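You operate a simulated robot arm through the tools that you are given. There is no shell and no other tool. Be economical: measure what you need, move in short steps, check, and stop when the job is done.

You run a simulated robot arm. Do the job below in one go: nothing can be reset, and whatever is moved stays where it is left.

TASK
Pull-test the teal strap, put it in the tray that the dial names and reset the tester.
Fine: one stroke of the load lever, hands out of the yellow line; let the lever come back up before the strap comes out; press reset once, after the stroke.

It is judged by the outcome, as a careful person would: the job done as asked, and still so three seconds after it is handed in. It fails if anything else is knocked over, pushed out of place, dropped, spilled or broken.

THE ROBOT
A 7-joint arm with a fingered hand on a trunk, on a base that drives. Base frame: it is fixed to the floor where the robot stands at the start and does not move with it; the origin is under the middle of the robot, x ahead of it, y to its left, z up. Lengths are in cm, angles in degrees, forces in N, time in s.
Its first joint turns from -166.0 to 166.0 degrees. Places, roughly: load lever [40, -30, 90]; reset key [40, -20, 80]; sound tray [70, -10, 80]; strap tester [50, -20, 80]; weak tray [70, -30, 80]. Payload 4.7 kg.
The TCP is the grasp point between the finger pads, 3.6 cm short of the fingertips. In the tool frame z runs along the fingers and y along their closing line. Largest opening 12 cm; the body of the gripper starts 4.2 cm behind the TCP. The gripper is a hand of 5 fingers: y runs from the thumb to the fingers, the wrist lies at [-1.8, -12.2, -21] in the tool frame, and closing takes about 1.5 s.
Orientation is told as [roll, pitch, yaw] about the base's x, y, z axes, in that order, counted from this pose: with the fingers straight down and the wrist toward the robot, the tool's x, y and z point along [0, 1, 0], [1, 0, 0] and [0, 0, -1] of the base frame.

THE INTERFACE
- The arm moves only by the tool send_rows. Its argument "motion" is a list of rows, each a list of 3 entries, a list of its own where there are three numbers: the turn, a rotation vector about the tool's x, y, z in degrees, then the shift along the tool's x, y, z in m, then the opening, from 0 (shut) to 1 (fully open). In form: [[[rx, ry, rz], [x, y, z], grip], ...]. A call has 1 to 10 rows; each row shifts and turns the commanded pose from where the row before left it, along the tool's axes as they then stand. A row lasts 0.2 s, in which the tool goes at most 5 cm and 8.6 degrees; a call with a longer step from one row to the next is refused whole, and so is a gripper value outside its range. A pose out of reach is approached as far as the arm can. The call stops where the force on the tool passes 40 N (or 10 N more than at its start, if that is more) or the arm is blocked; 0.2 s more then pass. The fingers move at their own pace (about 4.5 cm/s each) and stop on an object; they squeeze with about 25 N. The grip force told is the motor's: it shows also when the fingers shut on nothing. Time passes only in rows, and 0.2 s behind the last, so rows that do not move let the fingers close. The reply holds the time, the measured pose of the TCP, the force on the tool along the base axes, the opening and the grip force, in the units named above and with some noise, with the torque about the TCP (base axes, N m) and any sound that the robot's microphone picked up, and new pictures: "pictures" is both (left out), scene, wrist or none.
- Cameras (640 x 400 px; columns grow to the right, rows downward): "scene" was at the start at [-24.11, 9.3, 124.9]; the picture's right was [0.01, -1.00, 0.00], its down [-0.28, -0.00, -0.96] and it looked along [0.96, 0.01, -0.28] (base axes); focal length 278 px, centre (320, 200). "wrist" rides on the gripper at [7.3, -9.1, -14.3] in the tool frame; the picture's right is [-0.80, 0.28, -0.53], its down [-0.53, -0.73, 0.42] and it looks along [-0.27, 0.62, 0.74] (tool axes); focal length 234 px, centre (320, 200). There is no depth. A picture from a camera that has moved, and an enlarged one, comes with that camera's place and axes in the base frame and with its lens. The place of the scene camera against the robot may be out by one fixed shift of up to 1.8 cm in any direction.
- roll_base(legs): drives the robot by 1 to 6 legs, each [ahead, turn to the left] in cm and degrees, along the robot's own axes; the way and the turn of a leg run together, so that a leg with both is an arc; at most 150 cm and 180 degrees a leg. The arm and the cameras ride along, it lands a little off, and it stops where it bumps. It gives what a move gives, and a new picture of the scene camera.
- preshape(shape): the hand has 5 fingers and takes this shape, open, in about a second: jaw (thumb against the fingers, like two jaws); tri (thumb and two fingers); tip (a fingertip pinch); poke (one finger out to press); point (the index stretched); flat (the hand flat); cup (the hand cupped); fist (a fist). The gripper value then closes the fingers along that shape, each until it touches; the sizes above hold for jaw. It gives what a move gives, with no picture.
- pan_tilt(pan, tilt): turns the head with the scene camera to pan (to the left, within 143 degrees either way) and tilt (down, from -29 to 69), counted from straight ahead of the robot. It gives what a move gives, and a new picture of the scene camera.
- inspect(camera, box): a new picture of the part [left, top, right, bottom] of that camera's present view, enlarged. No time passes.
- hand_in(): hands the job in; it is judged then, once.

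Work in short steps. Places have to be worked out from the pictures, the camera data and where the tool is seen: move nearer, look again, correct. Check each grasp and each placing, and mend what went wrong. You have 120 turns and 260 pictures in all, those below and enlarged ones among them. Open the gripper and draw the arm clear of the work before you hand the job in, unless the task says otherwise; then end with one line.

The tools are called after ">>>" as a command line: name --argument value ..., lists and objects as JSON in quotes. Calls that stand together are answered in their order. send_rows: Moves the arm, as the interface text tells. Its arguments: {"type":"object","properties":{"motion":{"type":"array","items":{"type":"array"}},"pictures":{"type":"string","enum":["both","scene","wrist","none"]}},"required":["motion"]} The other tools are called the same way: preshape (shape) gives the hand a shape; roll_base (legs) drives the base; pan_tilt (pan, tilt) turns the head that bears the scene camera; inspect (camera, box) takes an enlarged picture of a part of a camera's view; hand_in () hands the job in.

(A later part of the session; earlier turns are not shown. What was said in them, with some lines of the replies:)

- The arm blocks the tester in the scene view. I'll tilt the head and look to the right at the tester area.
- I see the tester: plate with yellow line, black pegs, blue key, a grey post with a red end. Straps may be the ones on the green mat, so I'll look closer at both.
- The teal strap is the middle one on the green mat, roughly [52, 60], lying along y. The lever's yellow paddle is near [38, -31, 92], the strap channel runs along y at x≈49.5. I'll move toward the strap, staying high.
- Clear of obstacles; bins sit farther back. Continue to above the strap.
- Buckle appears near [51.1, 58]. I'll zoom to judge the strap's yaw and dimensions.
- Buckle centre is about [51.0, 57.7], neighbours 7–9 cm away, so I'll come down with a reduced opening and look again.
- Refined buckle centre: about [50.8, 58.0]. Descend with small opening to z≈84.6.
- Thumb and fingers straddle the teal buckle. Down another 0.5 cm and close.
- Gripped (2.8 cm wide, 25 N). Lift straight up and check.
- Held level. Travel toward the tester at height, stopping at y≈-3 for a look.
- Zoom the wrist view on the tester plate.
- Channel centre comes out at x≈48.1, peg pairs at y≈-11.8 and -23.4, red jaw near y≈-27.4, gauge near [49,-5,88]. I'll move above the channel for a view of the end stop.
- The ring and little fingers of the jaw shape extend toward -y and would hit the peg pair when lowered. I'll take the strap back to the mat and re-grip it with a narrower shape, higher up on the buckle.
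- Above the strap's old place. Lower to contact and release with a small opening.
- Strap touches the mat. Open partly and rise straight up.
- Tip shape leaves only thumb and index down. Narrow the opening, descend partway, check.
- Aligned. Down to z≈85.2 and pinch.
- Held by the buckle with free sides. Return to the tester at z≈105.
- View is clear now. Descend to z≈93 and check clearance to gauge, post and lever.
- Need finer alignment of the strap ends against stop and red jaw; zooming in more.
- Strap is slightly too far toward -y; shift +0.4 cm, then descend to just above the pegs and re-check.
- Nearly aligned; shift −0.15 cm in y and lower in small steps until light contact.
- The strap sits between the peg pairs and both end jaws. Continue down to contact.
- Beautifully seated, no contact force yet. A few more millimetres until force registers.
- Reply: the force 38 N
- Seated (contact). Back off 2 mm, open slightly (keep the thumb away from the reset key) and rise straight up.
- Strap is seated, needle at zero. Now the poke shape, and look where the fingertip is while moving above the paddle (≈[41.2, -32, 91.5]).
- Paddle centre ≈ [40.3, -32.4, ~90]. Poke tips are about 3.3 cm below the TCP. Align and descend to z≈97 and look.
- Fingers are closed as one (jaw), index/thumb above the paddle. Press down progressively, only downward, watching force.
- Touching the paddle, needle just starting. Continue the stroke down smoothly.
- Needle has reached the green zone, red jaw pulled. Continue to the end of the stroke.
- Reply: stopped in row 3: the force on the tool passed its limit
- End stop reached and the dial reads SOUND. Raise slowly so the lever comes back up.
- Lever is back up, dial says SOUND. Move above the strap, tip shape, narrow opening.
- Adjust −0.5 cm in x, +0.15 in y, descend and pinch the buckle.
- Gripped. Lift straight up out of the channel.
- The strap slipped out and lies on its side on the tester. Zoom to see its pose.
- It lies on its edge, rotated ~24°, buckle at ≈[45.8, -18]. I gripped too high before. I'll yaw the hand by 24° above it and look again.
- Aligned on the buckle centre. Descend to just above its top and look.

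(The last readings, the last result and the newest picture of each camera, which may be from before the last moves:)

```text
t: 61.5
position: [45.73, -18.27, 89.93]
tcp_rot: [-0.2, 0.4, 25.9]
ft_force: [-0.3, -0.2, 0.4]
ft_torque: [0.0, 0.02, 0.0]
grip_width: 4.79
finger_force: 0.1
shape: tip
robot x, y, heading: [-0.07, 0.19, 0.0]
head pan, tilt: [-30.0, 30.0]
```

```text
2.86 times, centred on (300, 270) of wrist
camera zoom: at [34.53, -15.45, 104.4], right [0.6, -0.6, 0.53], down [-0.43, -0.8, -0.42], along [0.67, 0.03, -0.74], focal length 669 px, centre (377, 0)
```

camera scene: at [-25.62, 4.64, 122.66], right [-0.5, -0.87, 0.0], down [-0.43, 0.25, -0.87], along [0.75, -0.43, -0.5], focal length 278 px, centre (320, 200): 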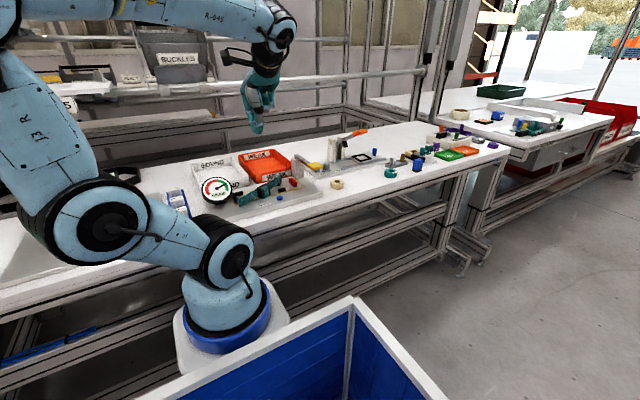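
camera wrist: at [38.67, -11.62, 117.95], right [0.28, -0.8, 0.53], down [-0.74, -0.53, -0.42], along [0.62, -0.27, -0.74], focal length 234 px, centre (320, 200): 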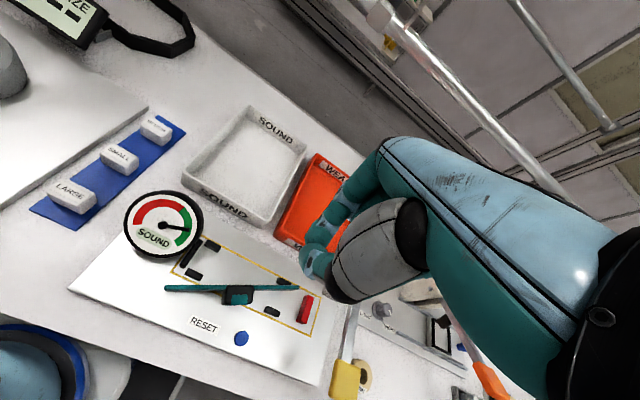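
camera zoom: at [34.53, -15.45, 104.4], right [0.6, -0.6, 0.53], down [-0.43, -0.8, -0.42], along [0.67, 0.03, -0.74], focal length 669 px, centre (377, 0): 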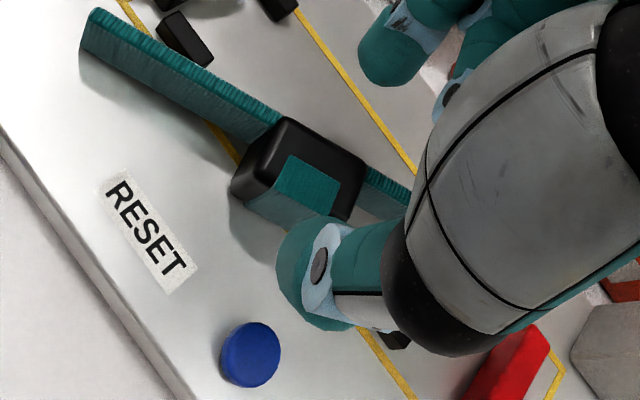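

Thumb is clear in front of the buckle, index behind. Descend and pinch.

>>> send_rows --motion '[[[0, 0, 0], [0, 0, 0.012], 0.4], [[0, 0, 0], [0, 0, 0.012], 0.4], [[0, 0, 0], [0, 0, 0.009], 0.4], [[0, 0, 0], [0, 0, 0], 0.25], [[0, 0, 0], [0, 0, 0], 0.1], [[0, 0, 0], [0, 0, 0], 0], [[0, 0, 0], [0, 0, 0], 0], [[0, 0, 0], [0, 0, 0], 0], [[0, 0, 0], [0, 0, 0], 0]]' --pictures "none"

>>> inspect --camera "scene" --box '[225, 155, 315, 215]'

>>> inspect --camera "wrist" --box '[200, 200, 400, 340]'

```text
t: 63.5
position: [45.74, -17.94, 86.73]
tcp_rot: [-0.2, 0.4, 25.8]
ft_force: [-0.4, -0.1, 0.8]
ft_torque: [-0.01, 0.0, 0.01]
grip_width: 1.87
finger_force: 24.6
shape: tip
robot x, y, heading: [0.19, -0.34, -0.0]
head pan, tilt: [-30.0, 30.0]
```

```text
6.67 times, centred on (270, 185) of scene
camera zoom: at [-25.62, 4.64, 122.66], right [-0.5, -0.87, 0.0], down [-0.43, 0.25, -0.87], along [0.75, -0.43, -0.5], focal length 1850 px, centre (653, 300)
```

zoom: 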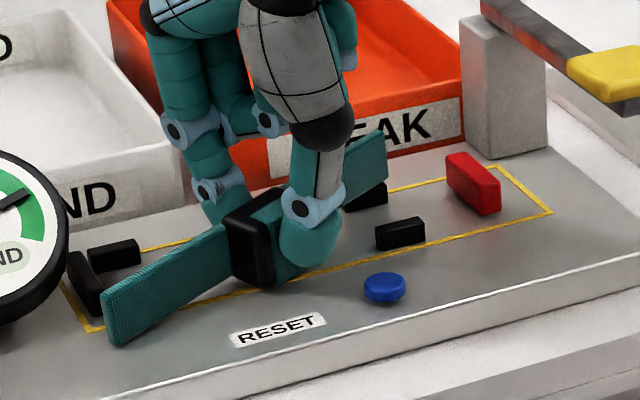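

```text
2.86 times, centred on (300, 270) of wrist
camera zoom: at [34.63, -15.31, 101.12], right [0.6, -0.6, 0.53], down [-0.43, -0.8, -0.42], along [0.67, 0.03, -0.74], focal length 669 px, centre (377, 0)
```

zoom: 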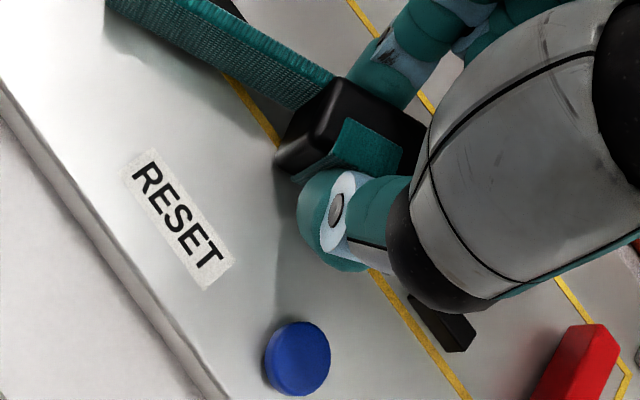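

Solid pinch on the 1.9 cm thickness. Lift a bit and check.

>>> send_rows --motion '[[[0, 0, 0], [0, 0, -0.005], 0], [[0, 0, 0], [0, 0, -0.01], 0], [[0, 0, 0], [0, 0, -0.015], 0], [[0, 0, 0], [0, 0, -0.02], 0], [[0, 0, 0], [0, 0, 0], 0]]' --pictures "none"

>>> inspect --camera "scene" --box '[195, 120, 345, 220]'

```text
t: 64.7
position: [45.85, -18.16, 91.76]
tcp_rot: [-0.2, 0.4, 25.8]
ft_force: [-0.4, -1.1, -1.1]
ft_torque: [0.0, -0.03, 0.04]
grip_width: 1.88
finger_force: 25.2
shape: tip
robot x, y, heading: [0.44, 0.03, 0.3]
head pan, tilt: [-30.0, 30.0]
```

```text
4.00 times, centred on (270, 170) of scene
camera zoom: at [-25.62, 4.64, 122.66], right [-0.5, -0.87, 0.0], down [-0.43, 0.25, -0.87], along [0.75, -0.43, -0.5], focal length 1110 px, centre (520, 320)
```

zoom: 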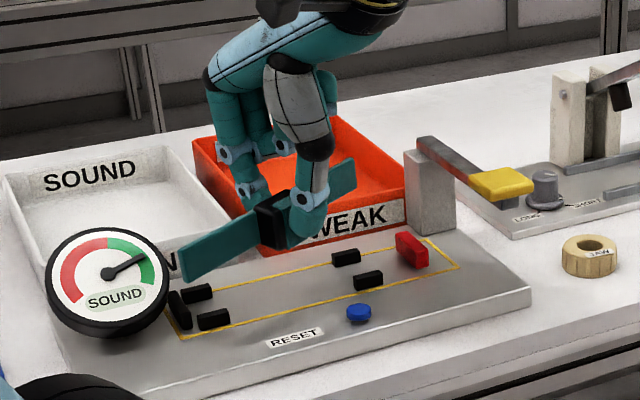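

Firmly held. Rise, head toward the sound tray and yaw the strap to lie along x (tray is longer in x).

>>> send_rows --motion '[[[0, 0, 0], [0, 0, -0.04], 0], [[0, 0, 0], [0, 0, -0.04], 0], [[0, 0, 0], [0, 0, -0.04], 0], [[0, 0, -8], [0, 0.03, 0], 0], [[0, 0, -8], [0, 0.03, 0], 0], [[0, 0, -8], [0, 0.03, 0], 0], [[0, 0, -8], [0, 0, 0], 0], [[0, 0, -8], [0, 0, 0], 0], [[0, 0, -8], [0, 0, 0], 0], [[0, 0, -8], [0, 0, 0], 0]]' --pictures "none"

>>> send_rows --motion '[[[0, 0, -8], [0, 0, 0], 0], [[0, 0, 0], [0, 0, 0], 0]]' --pictures "both"

```text
t: 66.9
position: [53.21, -12.91, 103.66]
tcp_rot: [0.2, 0.4, 82.1]
ft_force: [0.2, -0.2, 0.3]
ft_torque: [-0.01, -0.03, -0.02]
grip_width: 1.92
finger_force: 25.1
shape: tip
robot x, y, heading: [-0.14, -0.01, 0.0]
head pan, tilt: [-30.0, 30.0]
```

```text
t: 67.5
position: [53.16, -12.86, 103.71]
tcp_rot: [0.3, 0.4, 89.9]
ft_force: [-0.5, -0.6, -0.8]
ft_torque: [0.0, 0.01, 0.02]
grip_width: 1.87
finger_force: 25.2
shape: tip
robot x, y, heading: [-0.28, -0.27, 0.3]
head pan, tilt: [-30.0, 30.0]
camera scene: at [-25.62, 4.64, 122.66], right [-0.5, -0.87, 0.0], down [-0.43, 0.25, -0.87], along [0.75, -0.43, -0.5], focal length 278 px, centre (320, 200)
camera wrist: at [46.1, -21.92, 118.19], right [0.81, 0.28, 0.52], down [0.53, -0.74, -0.42], along [0.26, 0.62, -0.74], focal length 234 px, centre (320, 200)
```

scene: 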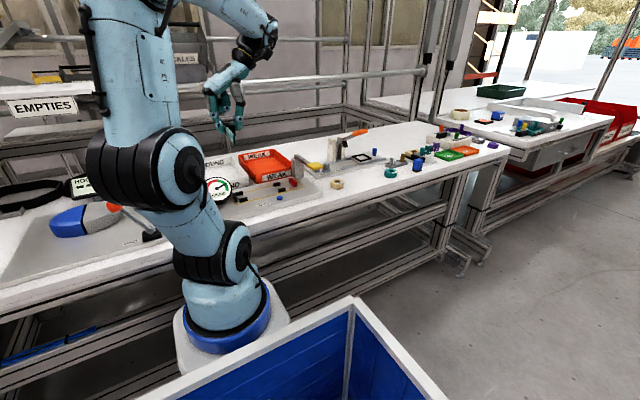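
wrist: 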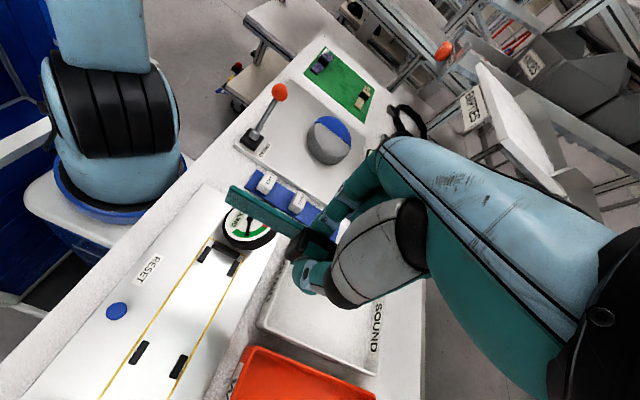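

Tray rim spans x≈57–76.5, y≈-17…-3; centre (66.8,-10). Move there with strap yawed ~20° off the long axis for margin.

>>> send_rows --motion '[[[0, 0, 0], [-0.04, 0.01, 0], 0], [[0, 0, 0], [-0.04, 0.01, 0], 0], [[0, 0, 0], [-0.035, 0.009, 0], 0], [[0, 0, 0], [-0.021, 0, 0], 0], [[0, 0, 7], [0, 0, 0.02], 0], [[0, 0, 7], [0, 0, 0.02], 0], [[0, 0, 6], [0, 0, 0.01], 0], [[0, 0, 0], [0, 0, 0], 0]]' --pictures "both"

>>> inspect --camera "scene" --box '[180, 100, 330, 210]'

```text
t: 69.3
position: [66.92, -10.14, 98.63]
tcp_rot: [0.1, 0.5, 69.8]
ft_force: [0.1, 0.6, 0.0]
ft_torque: [-0.01, 0.0, -0.03]
grip_width: 1.91
finger_force: 24.4
shape: tip
robot x, y, heading: [-0.06, 0.11, 0.0]
head pan, tilt: [-30.0, 30.0]
camera scene: at [-25.61, 4.64, 122.66], right [-0.5, -0.87, 0.0], down [-0.43, 0.25, -0.87], along [0.75, -0.43, -0.5], focal length 278 px, centre (320, 200)
camera wrist: at [57.04, -16.02, 113.1], right [0.85, -0.01, 0.52], down [0.24, -0.87, -0.42], along [0.46, 0.49, -0.74], focal length 234 px, centre (320, 200)
```

scene: 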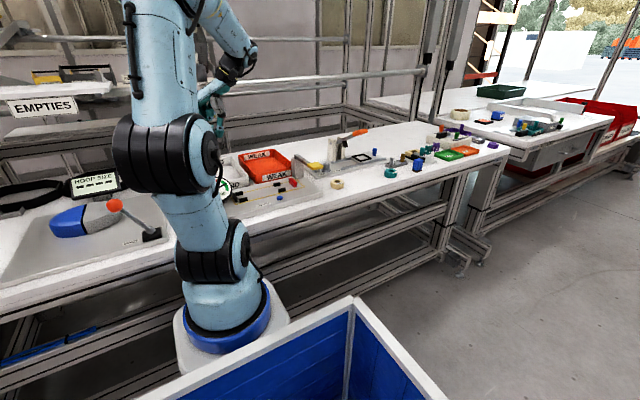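
wrist: 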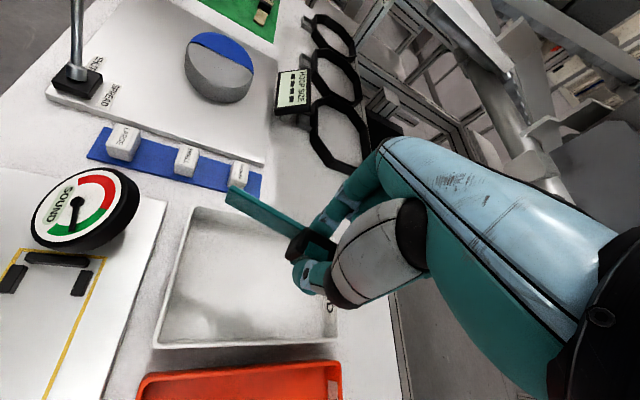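

```text
3.64 times, centred on (255, 155) of scene
camera zoom: at [-25.61, 4.64, 122.66], right [-0.5, -0.87, 0.0], down [-0.43, 0.25, -0.87], along [0.75, -0.43, -0.5], focal length 1009 px, centre (556, 364)
```

zoom: 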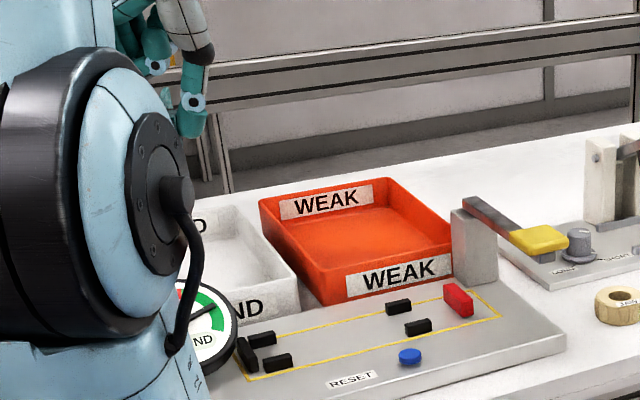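

Strap ends will lie inside the tray. Lower in steps, watch force.

>>> send_rows --motion '[[[0, 0, 0], [0, 0, 0.03], 0], [[0, 0, 0], [0, 0, 0.03], 0], [[0, 0, 0], [0, 0, 0.025], 0], [[0, 0, 0], [0, 0, 0.02], 0], [[0, 0, 0], [0, 0, 0.01], 0], [[0, 0, 0], [0, 0, 0], 0]]' --pictures "wrist"

```text
t: 70.7
position: [66.87, -10.16, 87.0]
tcp_rot: [0.0, 0.5, 69.7]
ft_force: [-0.1, -0.2, 0.8]
ft_torque: [-0.03, 0.0, -0.01]
grip_width: 1.9
finger_force: 24.7
shape: tip
robot x, y, heading: [0.09, -0.15, 0.2]
head pan, tilt: [-30.0, 30.0]
camera wrist: at [56.99, -16.18, 101.48], right [0.85, -0.01, 0.52], down [0.24, -0.87, -0.42], along [0.46, 0.49, -0.74], focal length 234 px, centre (320, 200)
```

wrist: 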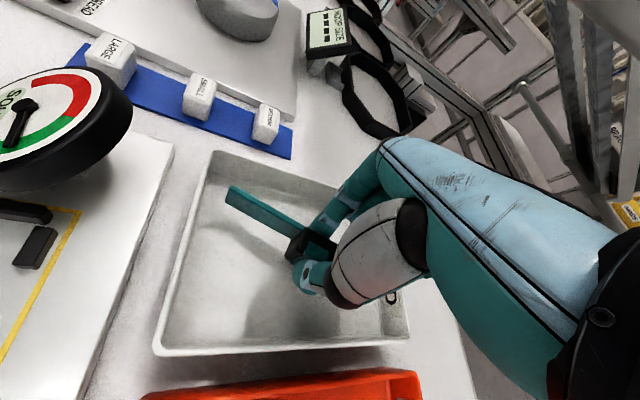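

Inside the tray, clear of walls. Lower the last ~1.5 cm in small steps.

>>> send_rows --motion '[[[0, 0, 0], [0, 0, 0.004], 0], [[0, 0, 0], [0, 0, 0.003], 0], [[0, 0, 0], [0, 0, 0.003], 0], [[0, 0, 0], [0, 0, 0.002], 0], [[0, 0, 0], [0, 0, 0], 0]]' --pictures "none"

>>> inspect --camera "wrist" --box '[140, 130, 420, 370]'

```text
t: 71.9
position: [66.74, -10.19, 85.87]
tcp_rot: [0.1, 0.4, 69.7]
ft_force: [-1.3, -0.4, 0.0]
ft_torque: [-0.03, 0.05, 0.01]
grip_width: 1.91
finger_force: 25.0
shape: tip
robot x, y, heading: [0.26, 0.41, 0.1]
head pan, tilt: [-30.0, 30.0]
```

```text
1.67 times, centred on (280, 250) of wrist
camera zoom: at [57.0, -16.12, 100.35], right [0.85, -0.01, 0.52], down [0.25, -0.87, -0.42], along [0.46, 0.49, -0.74], focal length 390 px, centre (387, 117)
```

zoom: 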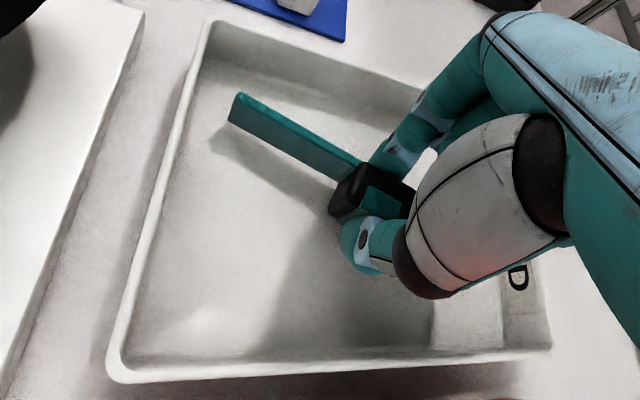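

Still a small gap to the floor (shadow offset). Continue until light contact.

>>> send_rows --motion '[[[0, 0, 0], [0, 0, 0.003], 0], [[0, 0, 0], [0, 0, 0.003], 0], [[0, 0, 0], [0, 0, 0], 0]]' --pictures "none"

>>> inspect --camera "wrist" --box '[140, 130, 420, 370]'

```text
t: 72.7
position: [66.87, -10.28, 85.31]
tcp_rot: [0.1, 0.4, 69.7]
ft_force: [0.4, 0.3, 0.3]
ft_torque: [-0.01, -0.01, -0.01]
grip_width: 1.9
finger_force: 24.7
shape: tip
robot x, y, heading: [-0.16, -0.2, 0.0]
head pan, tilt: [-30.0, 30.0]
```

```text
1.67 times, centred on (280, 250) of wrist
camera zoom: at [57.0, -16.16, 99.74], right [0.85, -0.01, 0.52], down [0.24, -0.87, -0.42], along [0.46, 0.49, -0.74], focal length 390 px, centre (387, 117)
```

zoom: 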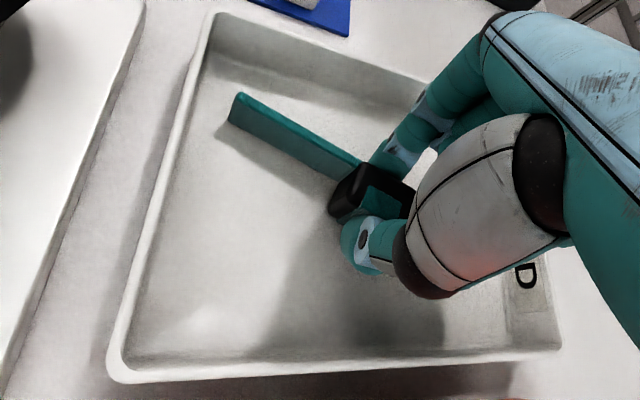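

>>> send_rows --motion '[[[0, 0, 0], [0, 0, 0.002], 0], [[0, 0, 0], [0, 0, 0.002], 0], [[0, 0, 0], [0, 0, 0], 0]]' --pictures "none"

```text
t: 73.5
position: [66.87, -10.26, 84.98]
tcp_rot: [0.1, 0.3, 69.8]
ft_force: [2.2, -0.3, 8.6]
ft_torque: [-0.06, -0.02, 0.01]
grip_width: 1.91
finger_force: 25.3
shape: tip
robot x, y, heading: [-0.1, 0.06, -0.1]
head pan, tilt: [-30.0, 30.0]
```

Contact (8.6 N). Open gently and rise.

>>> send_rows --motion '[[[0, 0, 0], [0, 0, 0], 0.2], [[0, 0, 0], [0, 0, 0], 0.28], [[0, 0, 0], [0, 0, 0], 0.36], [[0, 0, 0], [0, 0, 0], 0.36], [[0, 0, 0], [0, 0, -0.015], 0.36], [[0, 0, 0], [0, 0, -0.03], 0.36], [[0, 0, 0], [0, 0, -0.04], 0.36], [[0, 0, 0], [0, 0, -0.04], 0.36], [[0, 0, 0], [0, 0, -0.04], 0.36]]' --pictures "wrist"

```text
t: 75.5
position: [67.1, -10.03, 101.65]
tcp_rot: [0.2, 0.3, 69.8]
ft_force: [0.0, 0.7, -0.2]
ft_torque: [0.02, 0.04, 0.02]
grip_width: 4.27
finger_force: 0.1
shape: tip
robot x, y, heading: [0.1, -0.2, 0.0]
head pan, tilt: [-30.0, 30.0]
camera wrist: at [57.12, -15.94, 116.16], right [0.85, -0.01, 0.52], down [0.24, -0.87, -0.42], along [0.46, 0.49, -0.74], focal length 234 px, centre (320, 200)
```

wrist: 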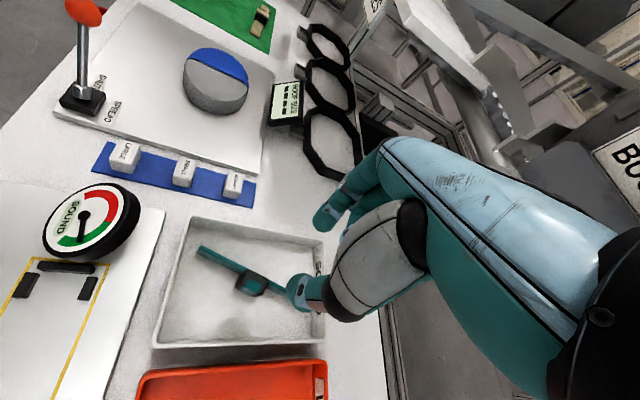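

Strap rests in the SOUND tray. Now keep the tip shape, close it to one narrow tip, turn back to yaw 0 and head above the reset key.

>>> send_rows --motion '[[[0, 0, 7.8], [0, 0, -0.01], 0.36], [[0, 0, 7.8], [0, 0, 0], 0.3], [[0, 0, 7.8], [0, 0, 0], 0.2], [[0, 0, 7.8], [0, 0, 0], 0.1], [[0, 0, 7.8], [0, 0, 0], 0], [[0, 0, 7.8], [0, 0, 0], 0], [[0, 0, 7.8], [0, 0, 0], 0], [[0, 0, 7.8], [0, 0, 0], 0], [[0, 0, 7.4], [0, 0, 0], 0]]' --pictures "none"

>>> send_rows --motion '[[[0, 0, 0], [-0.015, -0.045, 0], 0], [[0, 0, 0], [-0.015, -0.045, 0], 0], [[0, 0, 0], [-0.015, -0.045, 0], 0], [[0, 0, 0], [-0.02, -0.045, 0], 0], [[0, 0, 0], [-0.02, -0.045, 0], 0], [[0, 0, 0], [-0.02, -0.022, 0], 0], [[0, 0, 0], [0, 0, 0], 0]]' --pictures "both"

>>> inspect --camera "scene" --box '[195, 110, 345, 220]'

```text
t: 77.5
position: [66.93, -10.14, 102.31]
tcp_rot: [-0.3, 0.3, -0.2]
ft_force: [-0.2, 0.4, 0.3]
ft_torque: [0.02, 0.02, -0.02]
grip_width: 0.01
finger_force: 25.1
shape: tip
robot x, y, heading: [-0.08, -0.08, 0.3]
head pan, tilt: [-30.0, 30.0]
```

```text
t: 79.1
position: [42.4, -20.41, 102.7]
tcp_rot: [-0.3, 0.1, 0.0]
ft_force: [0.3, 0.2, -0.3]
ft_torque: [0.0, -0.03, -0.01]
grip_width: 0.0
finger_force: 25.0
shape: tip
robot x, y, heading: [0.13, 0.03, 0.1]
head pan, tilt: [-30.0, 30.0]
camera scene: at [-25.62, 4.64, 122.66], right [-0.5, -0.87, 0.0], down [-0.43, 0.25, -0.87], along [0.75, -0.43, -0.5], focal length 278 px, centre (320, 200)
camera wrist: at [33.37, -13.09, 117.07], right [0.28, -0.8, 0.53], down [-0.73, -0.54, -0.42], along [0.62, -0.27, -0.74], focal length 234 px, centre (320, 200)
```

scene: 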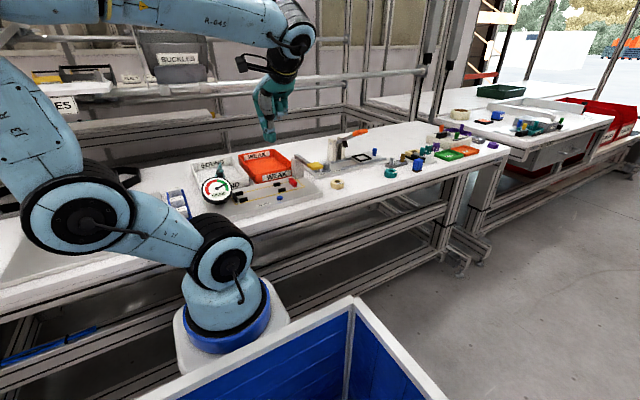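
wrist: 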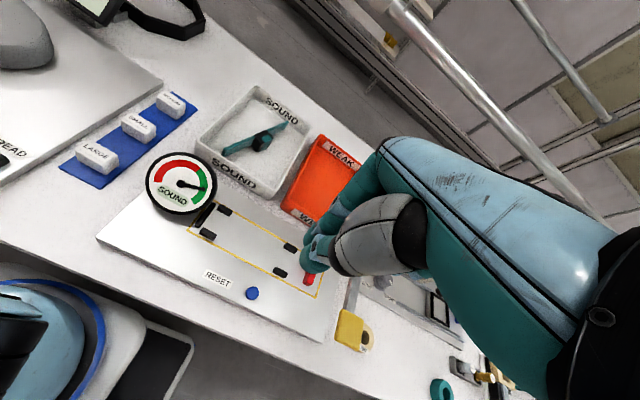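

```text
3.64 times, centred on (270, 165) of scene
camera zoom: at [-25.62, 4.64, 122.66], right [-0.5, -0.87, 0.0], down [-0.43, 0.25, -0.87], along [0.75, -0.43, -0.5], focal length 1009 px, centre (502, 327)
```

zoom: 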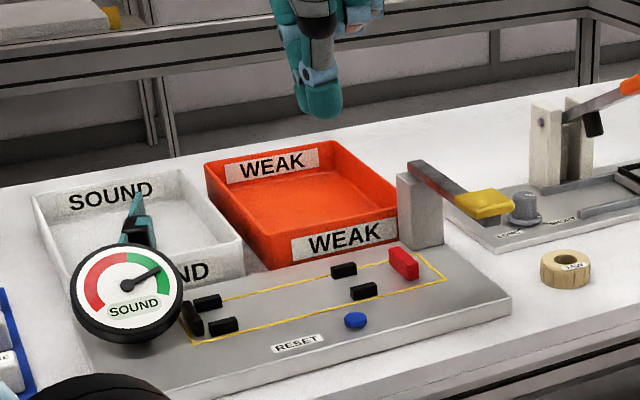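

Key at ≈[41.5, -21.3]. Shift and descend to z≈90, then verify.

>>> send_rows --motion '[[[0, 0, 0], [-0.009, -0.009, 0.02], 0], [[0, 0, 0], [0, 0, 0.04], 0], [[0, 0, 0], [0, 0, 0.04], 0], [[0, 0, 0], [0, 0, 0.025], 0], [[0, 0, 0], [0, 0, 0], 0]]' --pictures "none"

>>> inspect --camera "scene" --box '[225, 135, 325, 215]'

>>> inspect --camera "wrist" --box '[180, 180, 400, 350]'

```text
t: 80.3
position: [41.27, -21.45, 90.07]
tcp_rot: [-0.3, 0.3, 0.0]
ft_force: [0.0, -0.6, 0.0]
ft_torque: [0.0, 0.0, 0.04]
grip_width: 0.0
finger_force: 25.1
shape: tip
robot x, y, heading: [-0.22, -0.14, 0.0]
head pan, tilt: [-30.0, 30.0]
```

```text
5.00 times, centred on (275, 175) of scene
camera zoom: at [-25.62, 4.64, 122.66], right [-0.5, -0.87, 0.0], down [-0.43, 0.25, -0.87], along [0.75, -0.43, -0.5], focal length 1388 px, centre (545, 325)
```

zoom: 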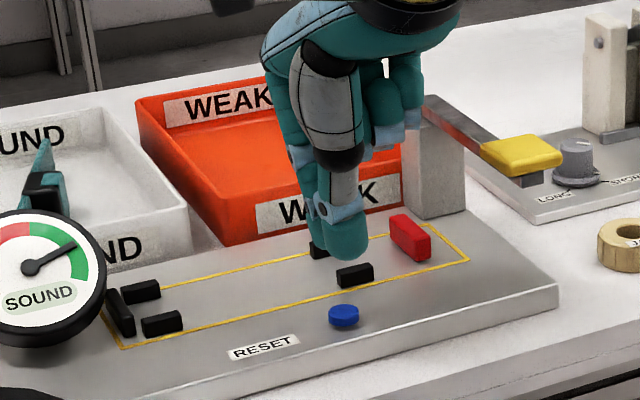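

```text
2.35 times, centred on (290, 265) of wrist
camera zoom: at [32.31, -14.1, 104.45], right [0.28, -0.8, 0.53], down [-0.73, -0.54, -0.42], along [0.62, -0.27, -0.74], focal length 551 px, centre (391, 47)
```

zoom: 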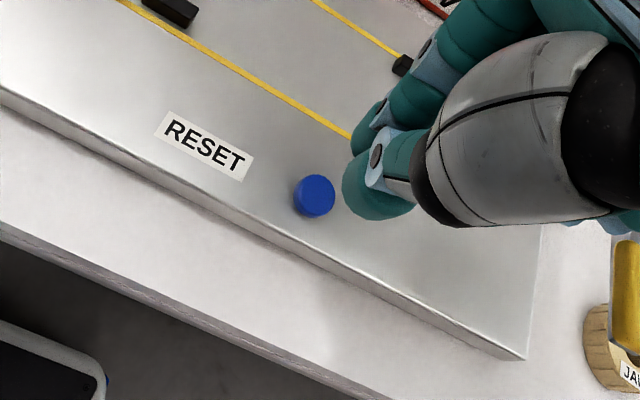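

Tip is over the key within a few mm. Press down in small steps.

>>> send_rows --motion '[[[0, 0, 0], [0.001, 0, 0.01], 0], [[0, 0, 0], [0, 0, 0.01], 0], [[0, 0, 0], [0, 0, 0.005], 0], [[0, 0, 0], [0, 0, 0.004], 0], [[0, 0, 0], [0, 0, 0.003], 0]]' --pictures "none"

>>> inspect --camera "scene" --box '[195, 135, 315, 215]'

```text
t: 81.5
position: [41.24, -21.53, 86.77]
tcp_rot: [-0.4, 0.2, 0.2]
ft_force: [-0.7, 0.5, 0.4]
ft_torque: [0.02, 0.01, -0.02]
grip_width: 0.0
finger_force: 24.7
shape: tip
robot x, y, heading: [-0.13, 0.13, -0.3]
head pan, tilt: [-30.0, 30.0]
```

```text
5.00 times, centred on (255, 175) of scene
camera zoom: at [-25.62, 4.64, 122.66], right [-0.5, -0.87, 0.0], down [-0.43, 0.25, -0.87], along [0.75, -0.43, -0.5], focal length 1388 px, centre (645, 325)
```

zoom: 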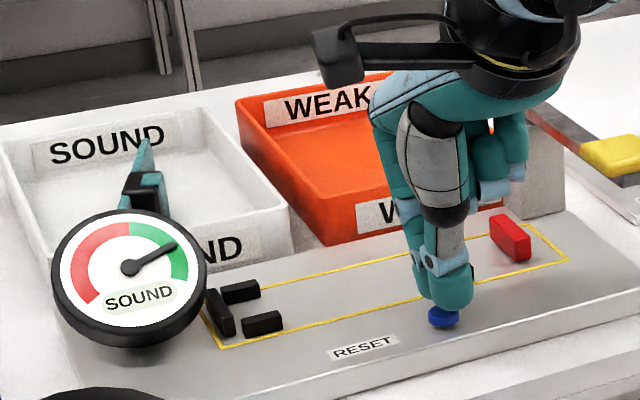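

The tip is right on the key, not yet pressed. A few more millimetres.

>>> send_rows --motion '[[[0, 0, 0], [0, 0, 0.003], 0], [[0, 0, 0], [0, 0, 0.003], 0], [[0, 0, 0], [0, 0, 0], 0]]' --pictures "none"

>>> inspect --camera "scene" --box '[195, 135, 315, 215]'

```text
t: 82.3
position: [41.22, -21.54, 86.33]
tcp_rot: [-0.3, 0.3, 0.1]
ft_force: [1.0, 0.1, -0.1]
ft_torque: [0.01, 0.02, -0.02]
grip_width: 0.0
finger_force: 24.8
shape: tip
robot x, y, heading: [0.12, 0.23, 0.2]
head pan, tilt: [-30.0, 30.0]
```

```text
5.00 times, centred on (255, 175) of scene
camera zoom: at [-25.62, 4.64, 122.66], right [-0.5, -0.87, 0.0], down [-0.43, 0.25, -0.87], along [0.75, -0.43, -0.5], focal length 1388 px, centre (645, 325)
```

zoom: 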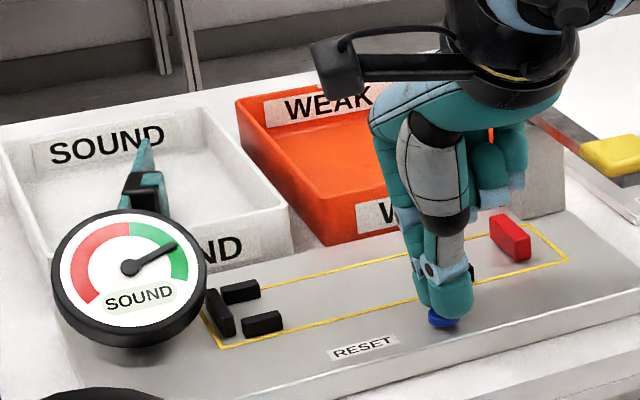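

>>> send_rows --motion '[[[0, 0, 0], [0, 0, 0.003], 0], [[0, 0, 0], [0, 0, 0.002], 0], [[0, 0, 0], [0, 0, 0], 0]]' --pictures "none"

>>> inspect --camera "scene" --box '[195, 135, 315, 215]'

>>> inspect --camera "wrist" --box '[180, 180, 400, 350]'

```text
t: 83.1
position: [41.3, -21.48, 85.83]
tcp_rot: [-0.3, 0.2, 0.1]
ft_force: [-0.9, -0.2, 3.9]
ft_torque: [0.01, -0.01, -0.01]
grip_width: 0.0
finger_force: 24.6
shape: tip
robot x, y, heading: [0.03, 0.06, 0.1]
head pan, tilt: [-30.0, 30.0]
heard: click
```

```text
5.00 times, centred on (255, 175) of scene
camera zoom: at [-25.63, 4.65, 122.66], right [-0.5, -0.87, 0.0], down [-0.43, 0.25, -0.87], along [0.75, -0.43, -0.5], focal length 1388 px, centre (645, 325)
```

zoom: 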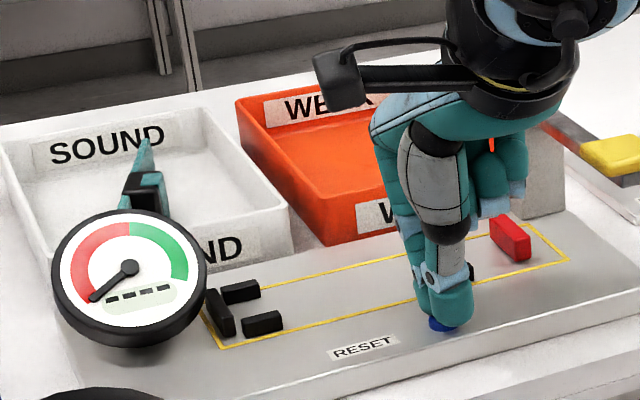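

```text
2.35 times, centred on (290, 265) of wrist
camera zoom: at [32.25, -14.13, 100.2], right [0.28, -0.8, 0.53], down [-0.73, -0.54, -0.42], along [0.62, -0.27, -0.74], focal length 551 px, centre (391, 47)
```

zoom: 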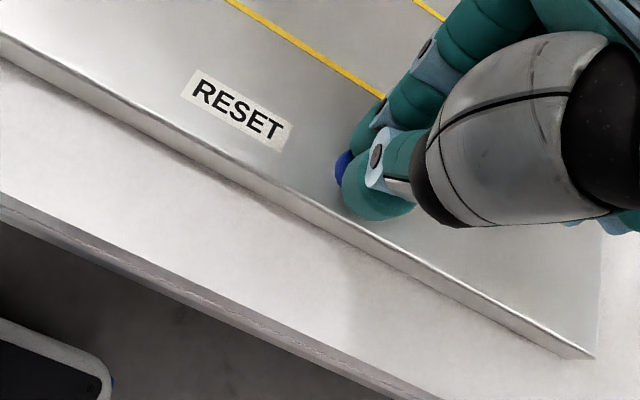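

Click heard; the dial is back at zero with dashes. Rise straight up and open the hand.

>>> send_rows --motion '[[[0, 0, 0], [0, 0, -0.02], 0], [[0, 0, 0], [0, 0, -0.04], 0], [[0, 0, 0], [0, 0, -0.04], 0], [[0, 0, 0], [0, 0, -0.04], 0], [[0, 0, 0], [0, 0, -0.04], 0], [[0, 0, 0], [0, 0, -0.04], 0.5], [[0, 0, 0], [0, -0.02, -0.02], 1], [[0, 0, 0], [0, 0, 0], 1], [[0, 0, 0], [0, 0, 0], 1], [[0, 0, 0], [0, 0, 0], 1]]' --pictures "both"

>>> inspect --camera "scene" --box '[185, 130, 345, 230]'

```text
t: 85.3
position: [39.39, -21.39, 109.95]
tcp_rot: [-0.2, 0.3, 0.0]
ft_force: [0.0, 0.3, 0.0]
ft_torque: [0.01, 0.02, 0.03]
grip_width: 8.54
finger_force: 0.1
shape: tip
robot x, y, heading: [-0.09, 0.35, 0.2]
head pan, tilt: [-30.0, 30.0]
camera scene: at [-25.62, 4.64, 122.66], right [-0.5, -0.87, 0.0], down [-0.43, 0.25, -0.87], along [0.75, -0.43, -0.5], focal length 278 px, centre (320, 200)
camera wrist: at [30.32, -13.95, 124.3], right [0.28, -0.8, 0.53], down [-0.73, -0.53, -0.42], along [0.62, -0.27, -0.74], focal length 234 px, centre (320, 200)
```

scene: 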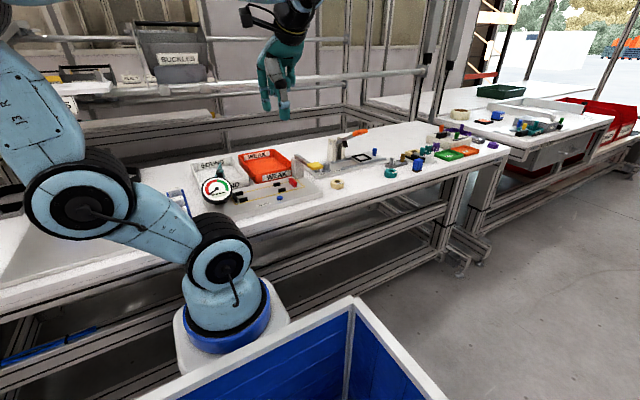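
wrist: 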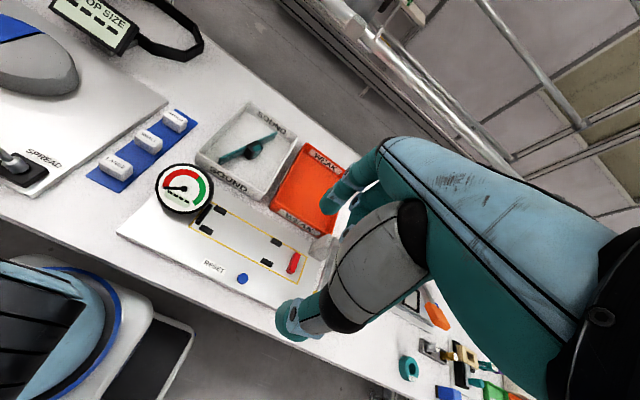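

```text
4.00 times, centred on (265, 180) of scene
camera zoom: at [-25.62, 4.64, 122.66], right [-0.5, -0.87, 0.0], down [-0.43, 0.25, -0.87], along [0.75, -0.43, -0.5], focal length 1110 px, centre (540, 280)
```

zoom: 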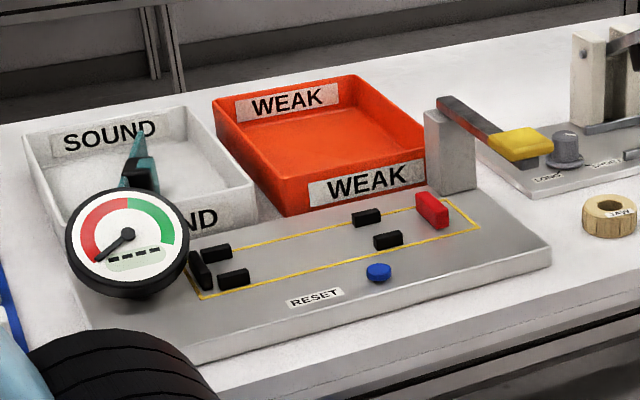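

The strap is in the SOUND tray, the dial is reset, the lever is up, and the arm is clear and open. Handing in.

>>> hand_in

```text
The job is handed in.
```

The teal strap was pull-tested with one lever stroke, the dial read SOUND, and the strap is now in the sound tray. I pressed reset once after the stroke, and the dial went back to zero. While I was lifting the strap out, it slipped and fell onto its edge on the tester. I picked it up again, and it stands on its edge in the tray.
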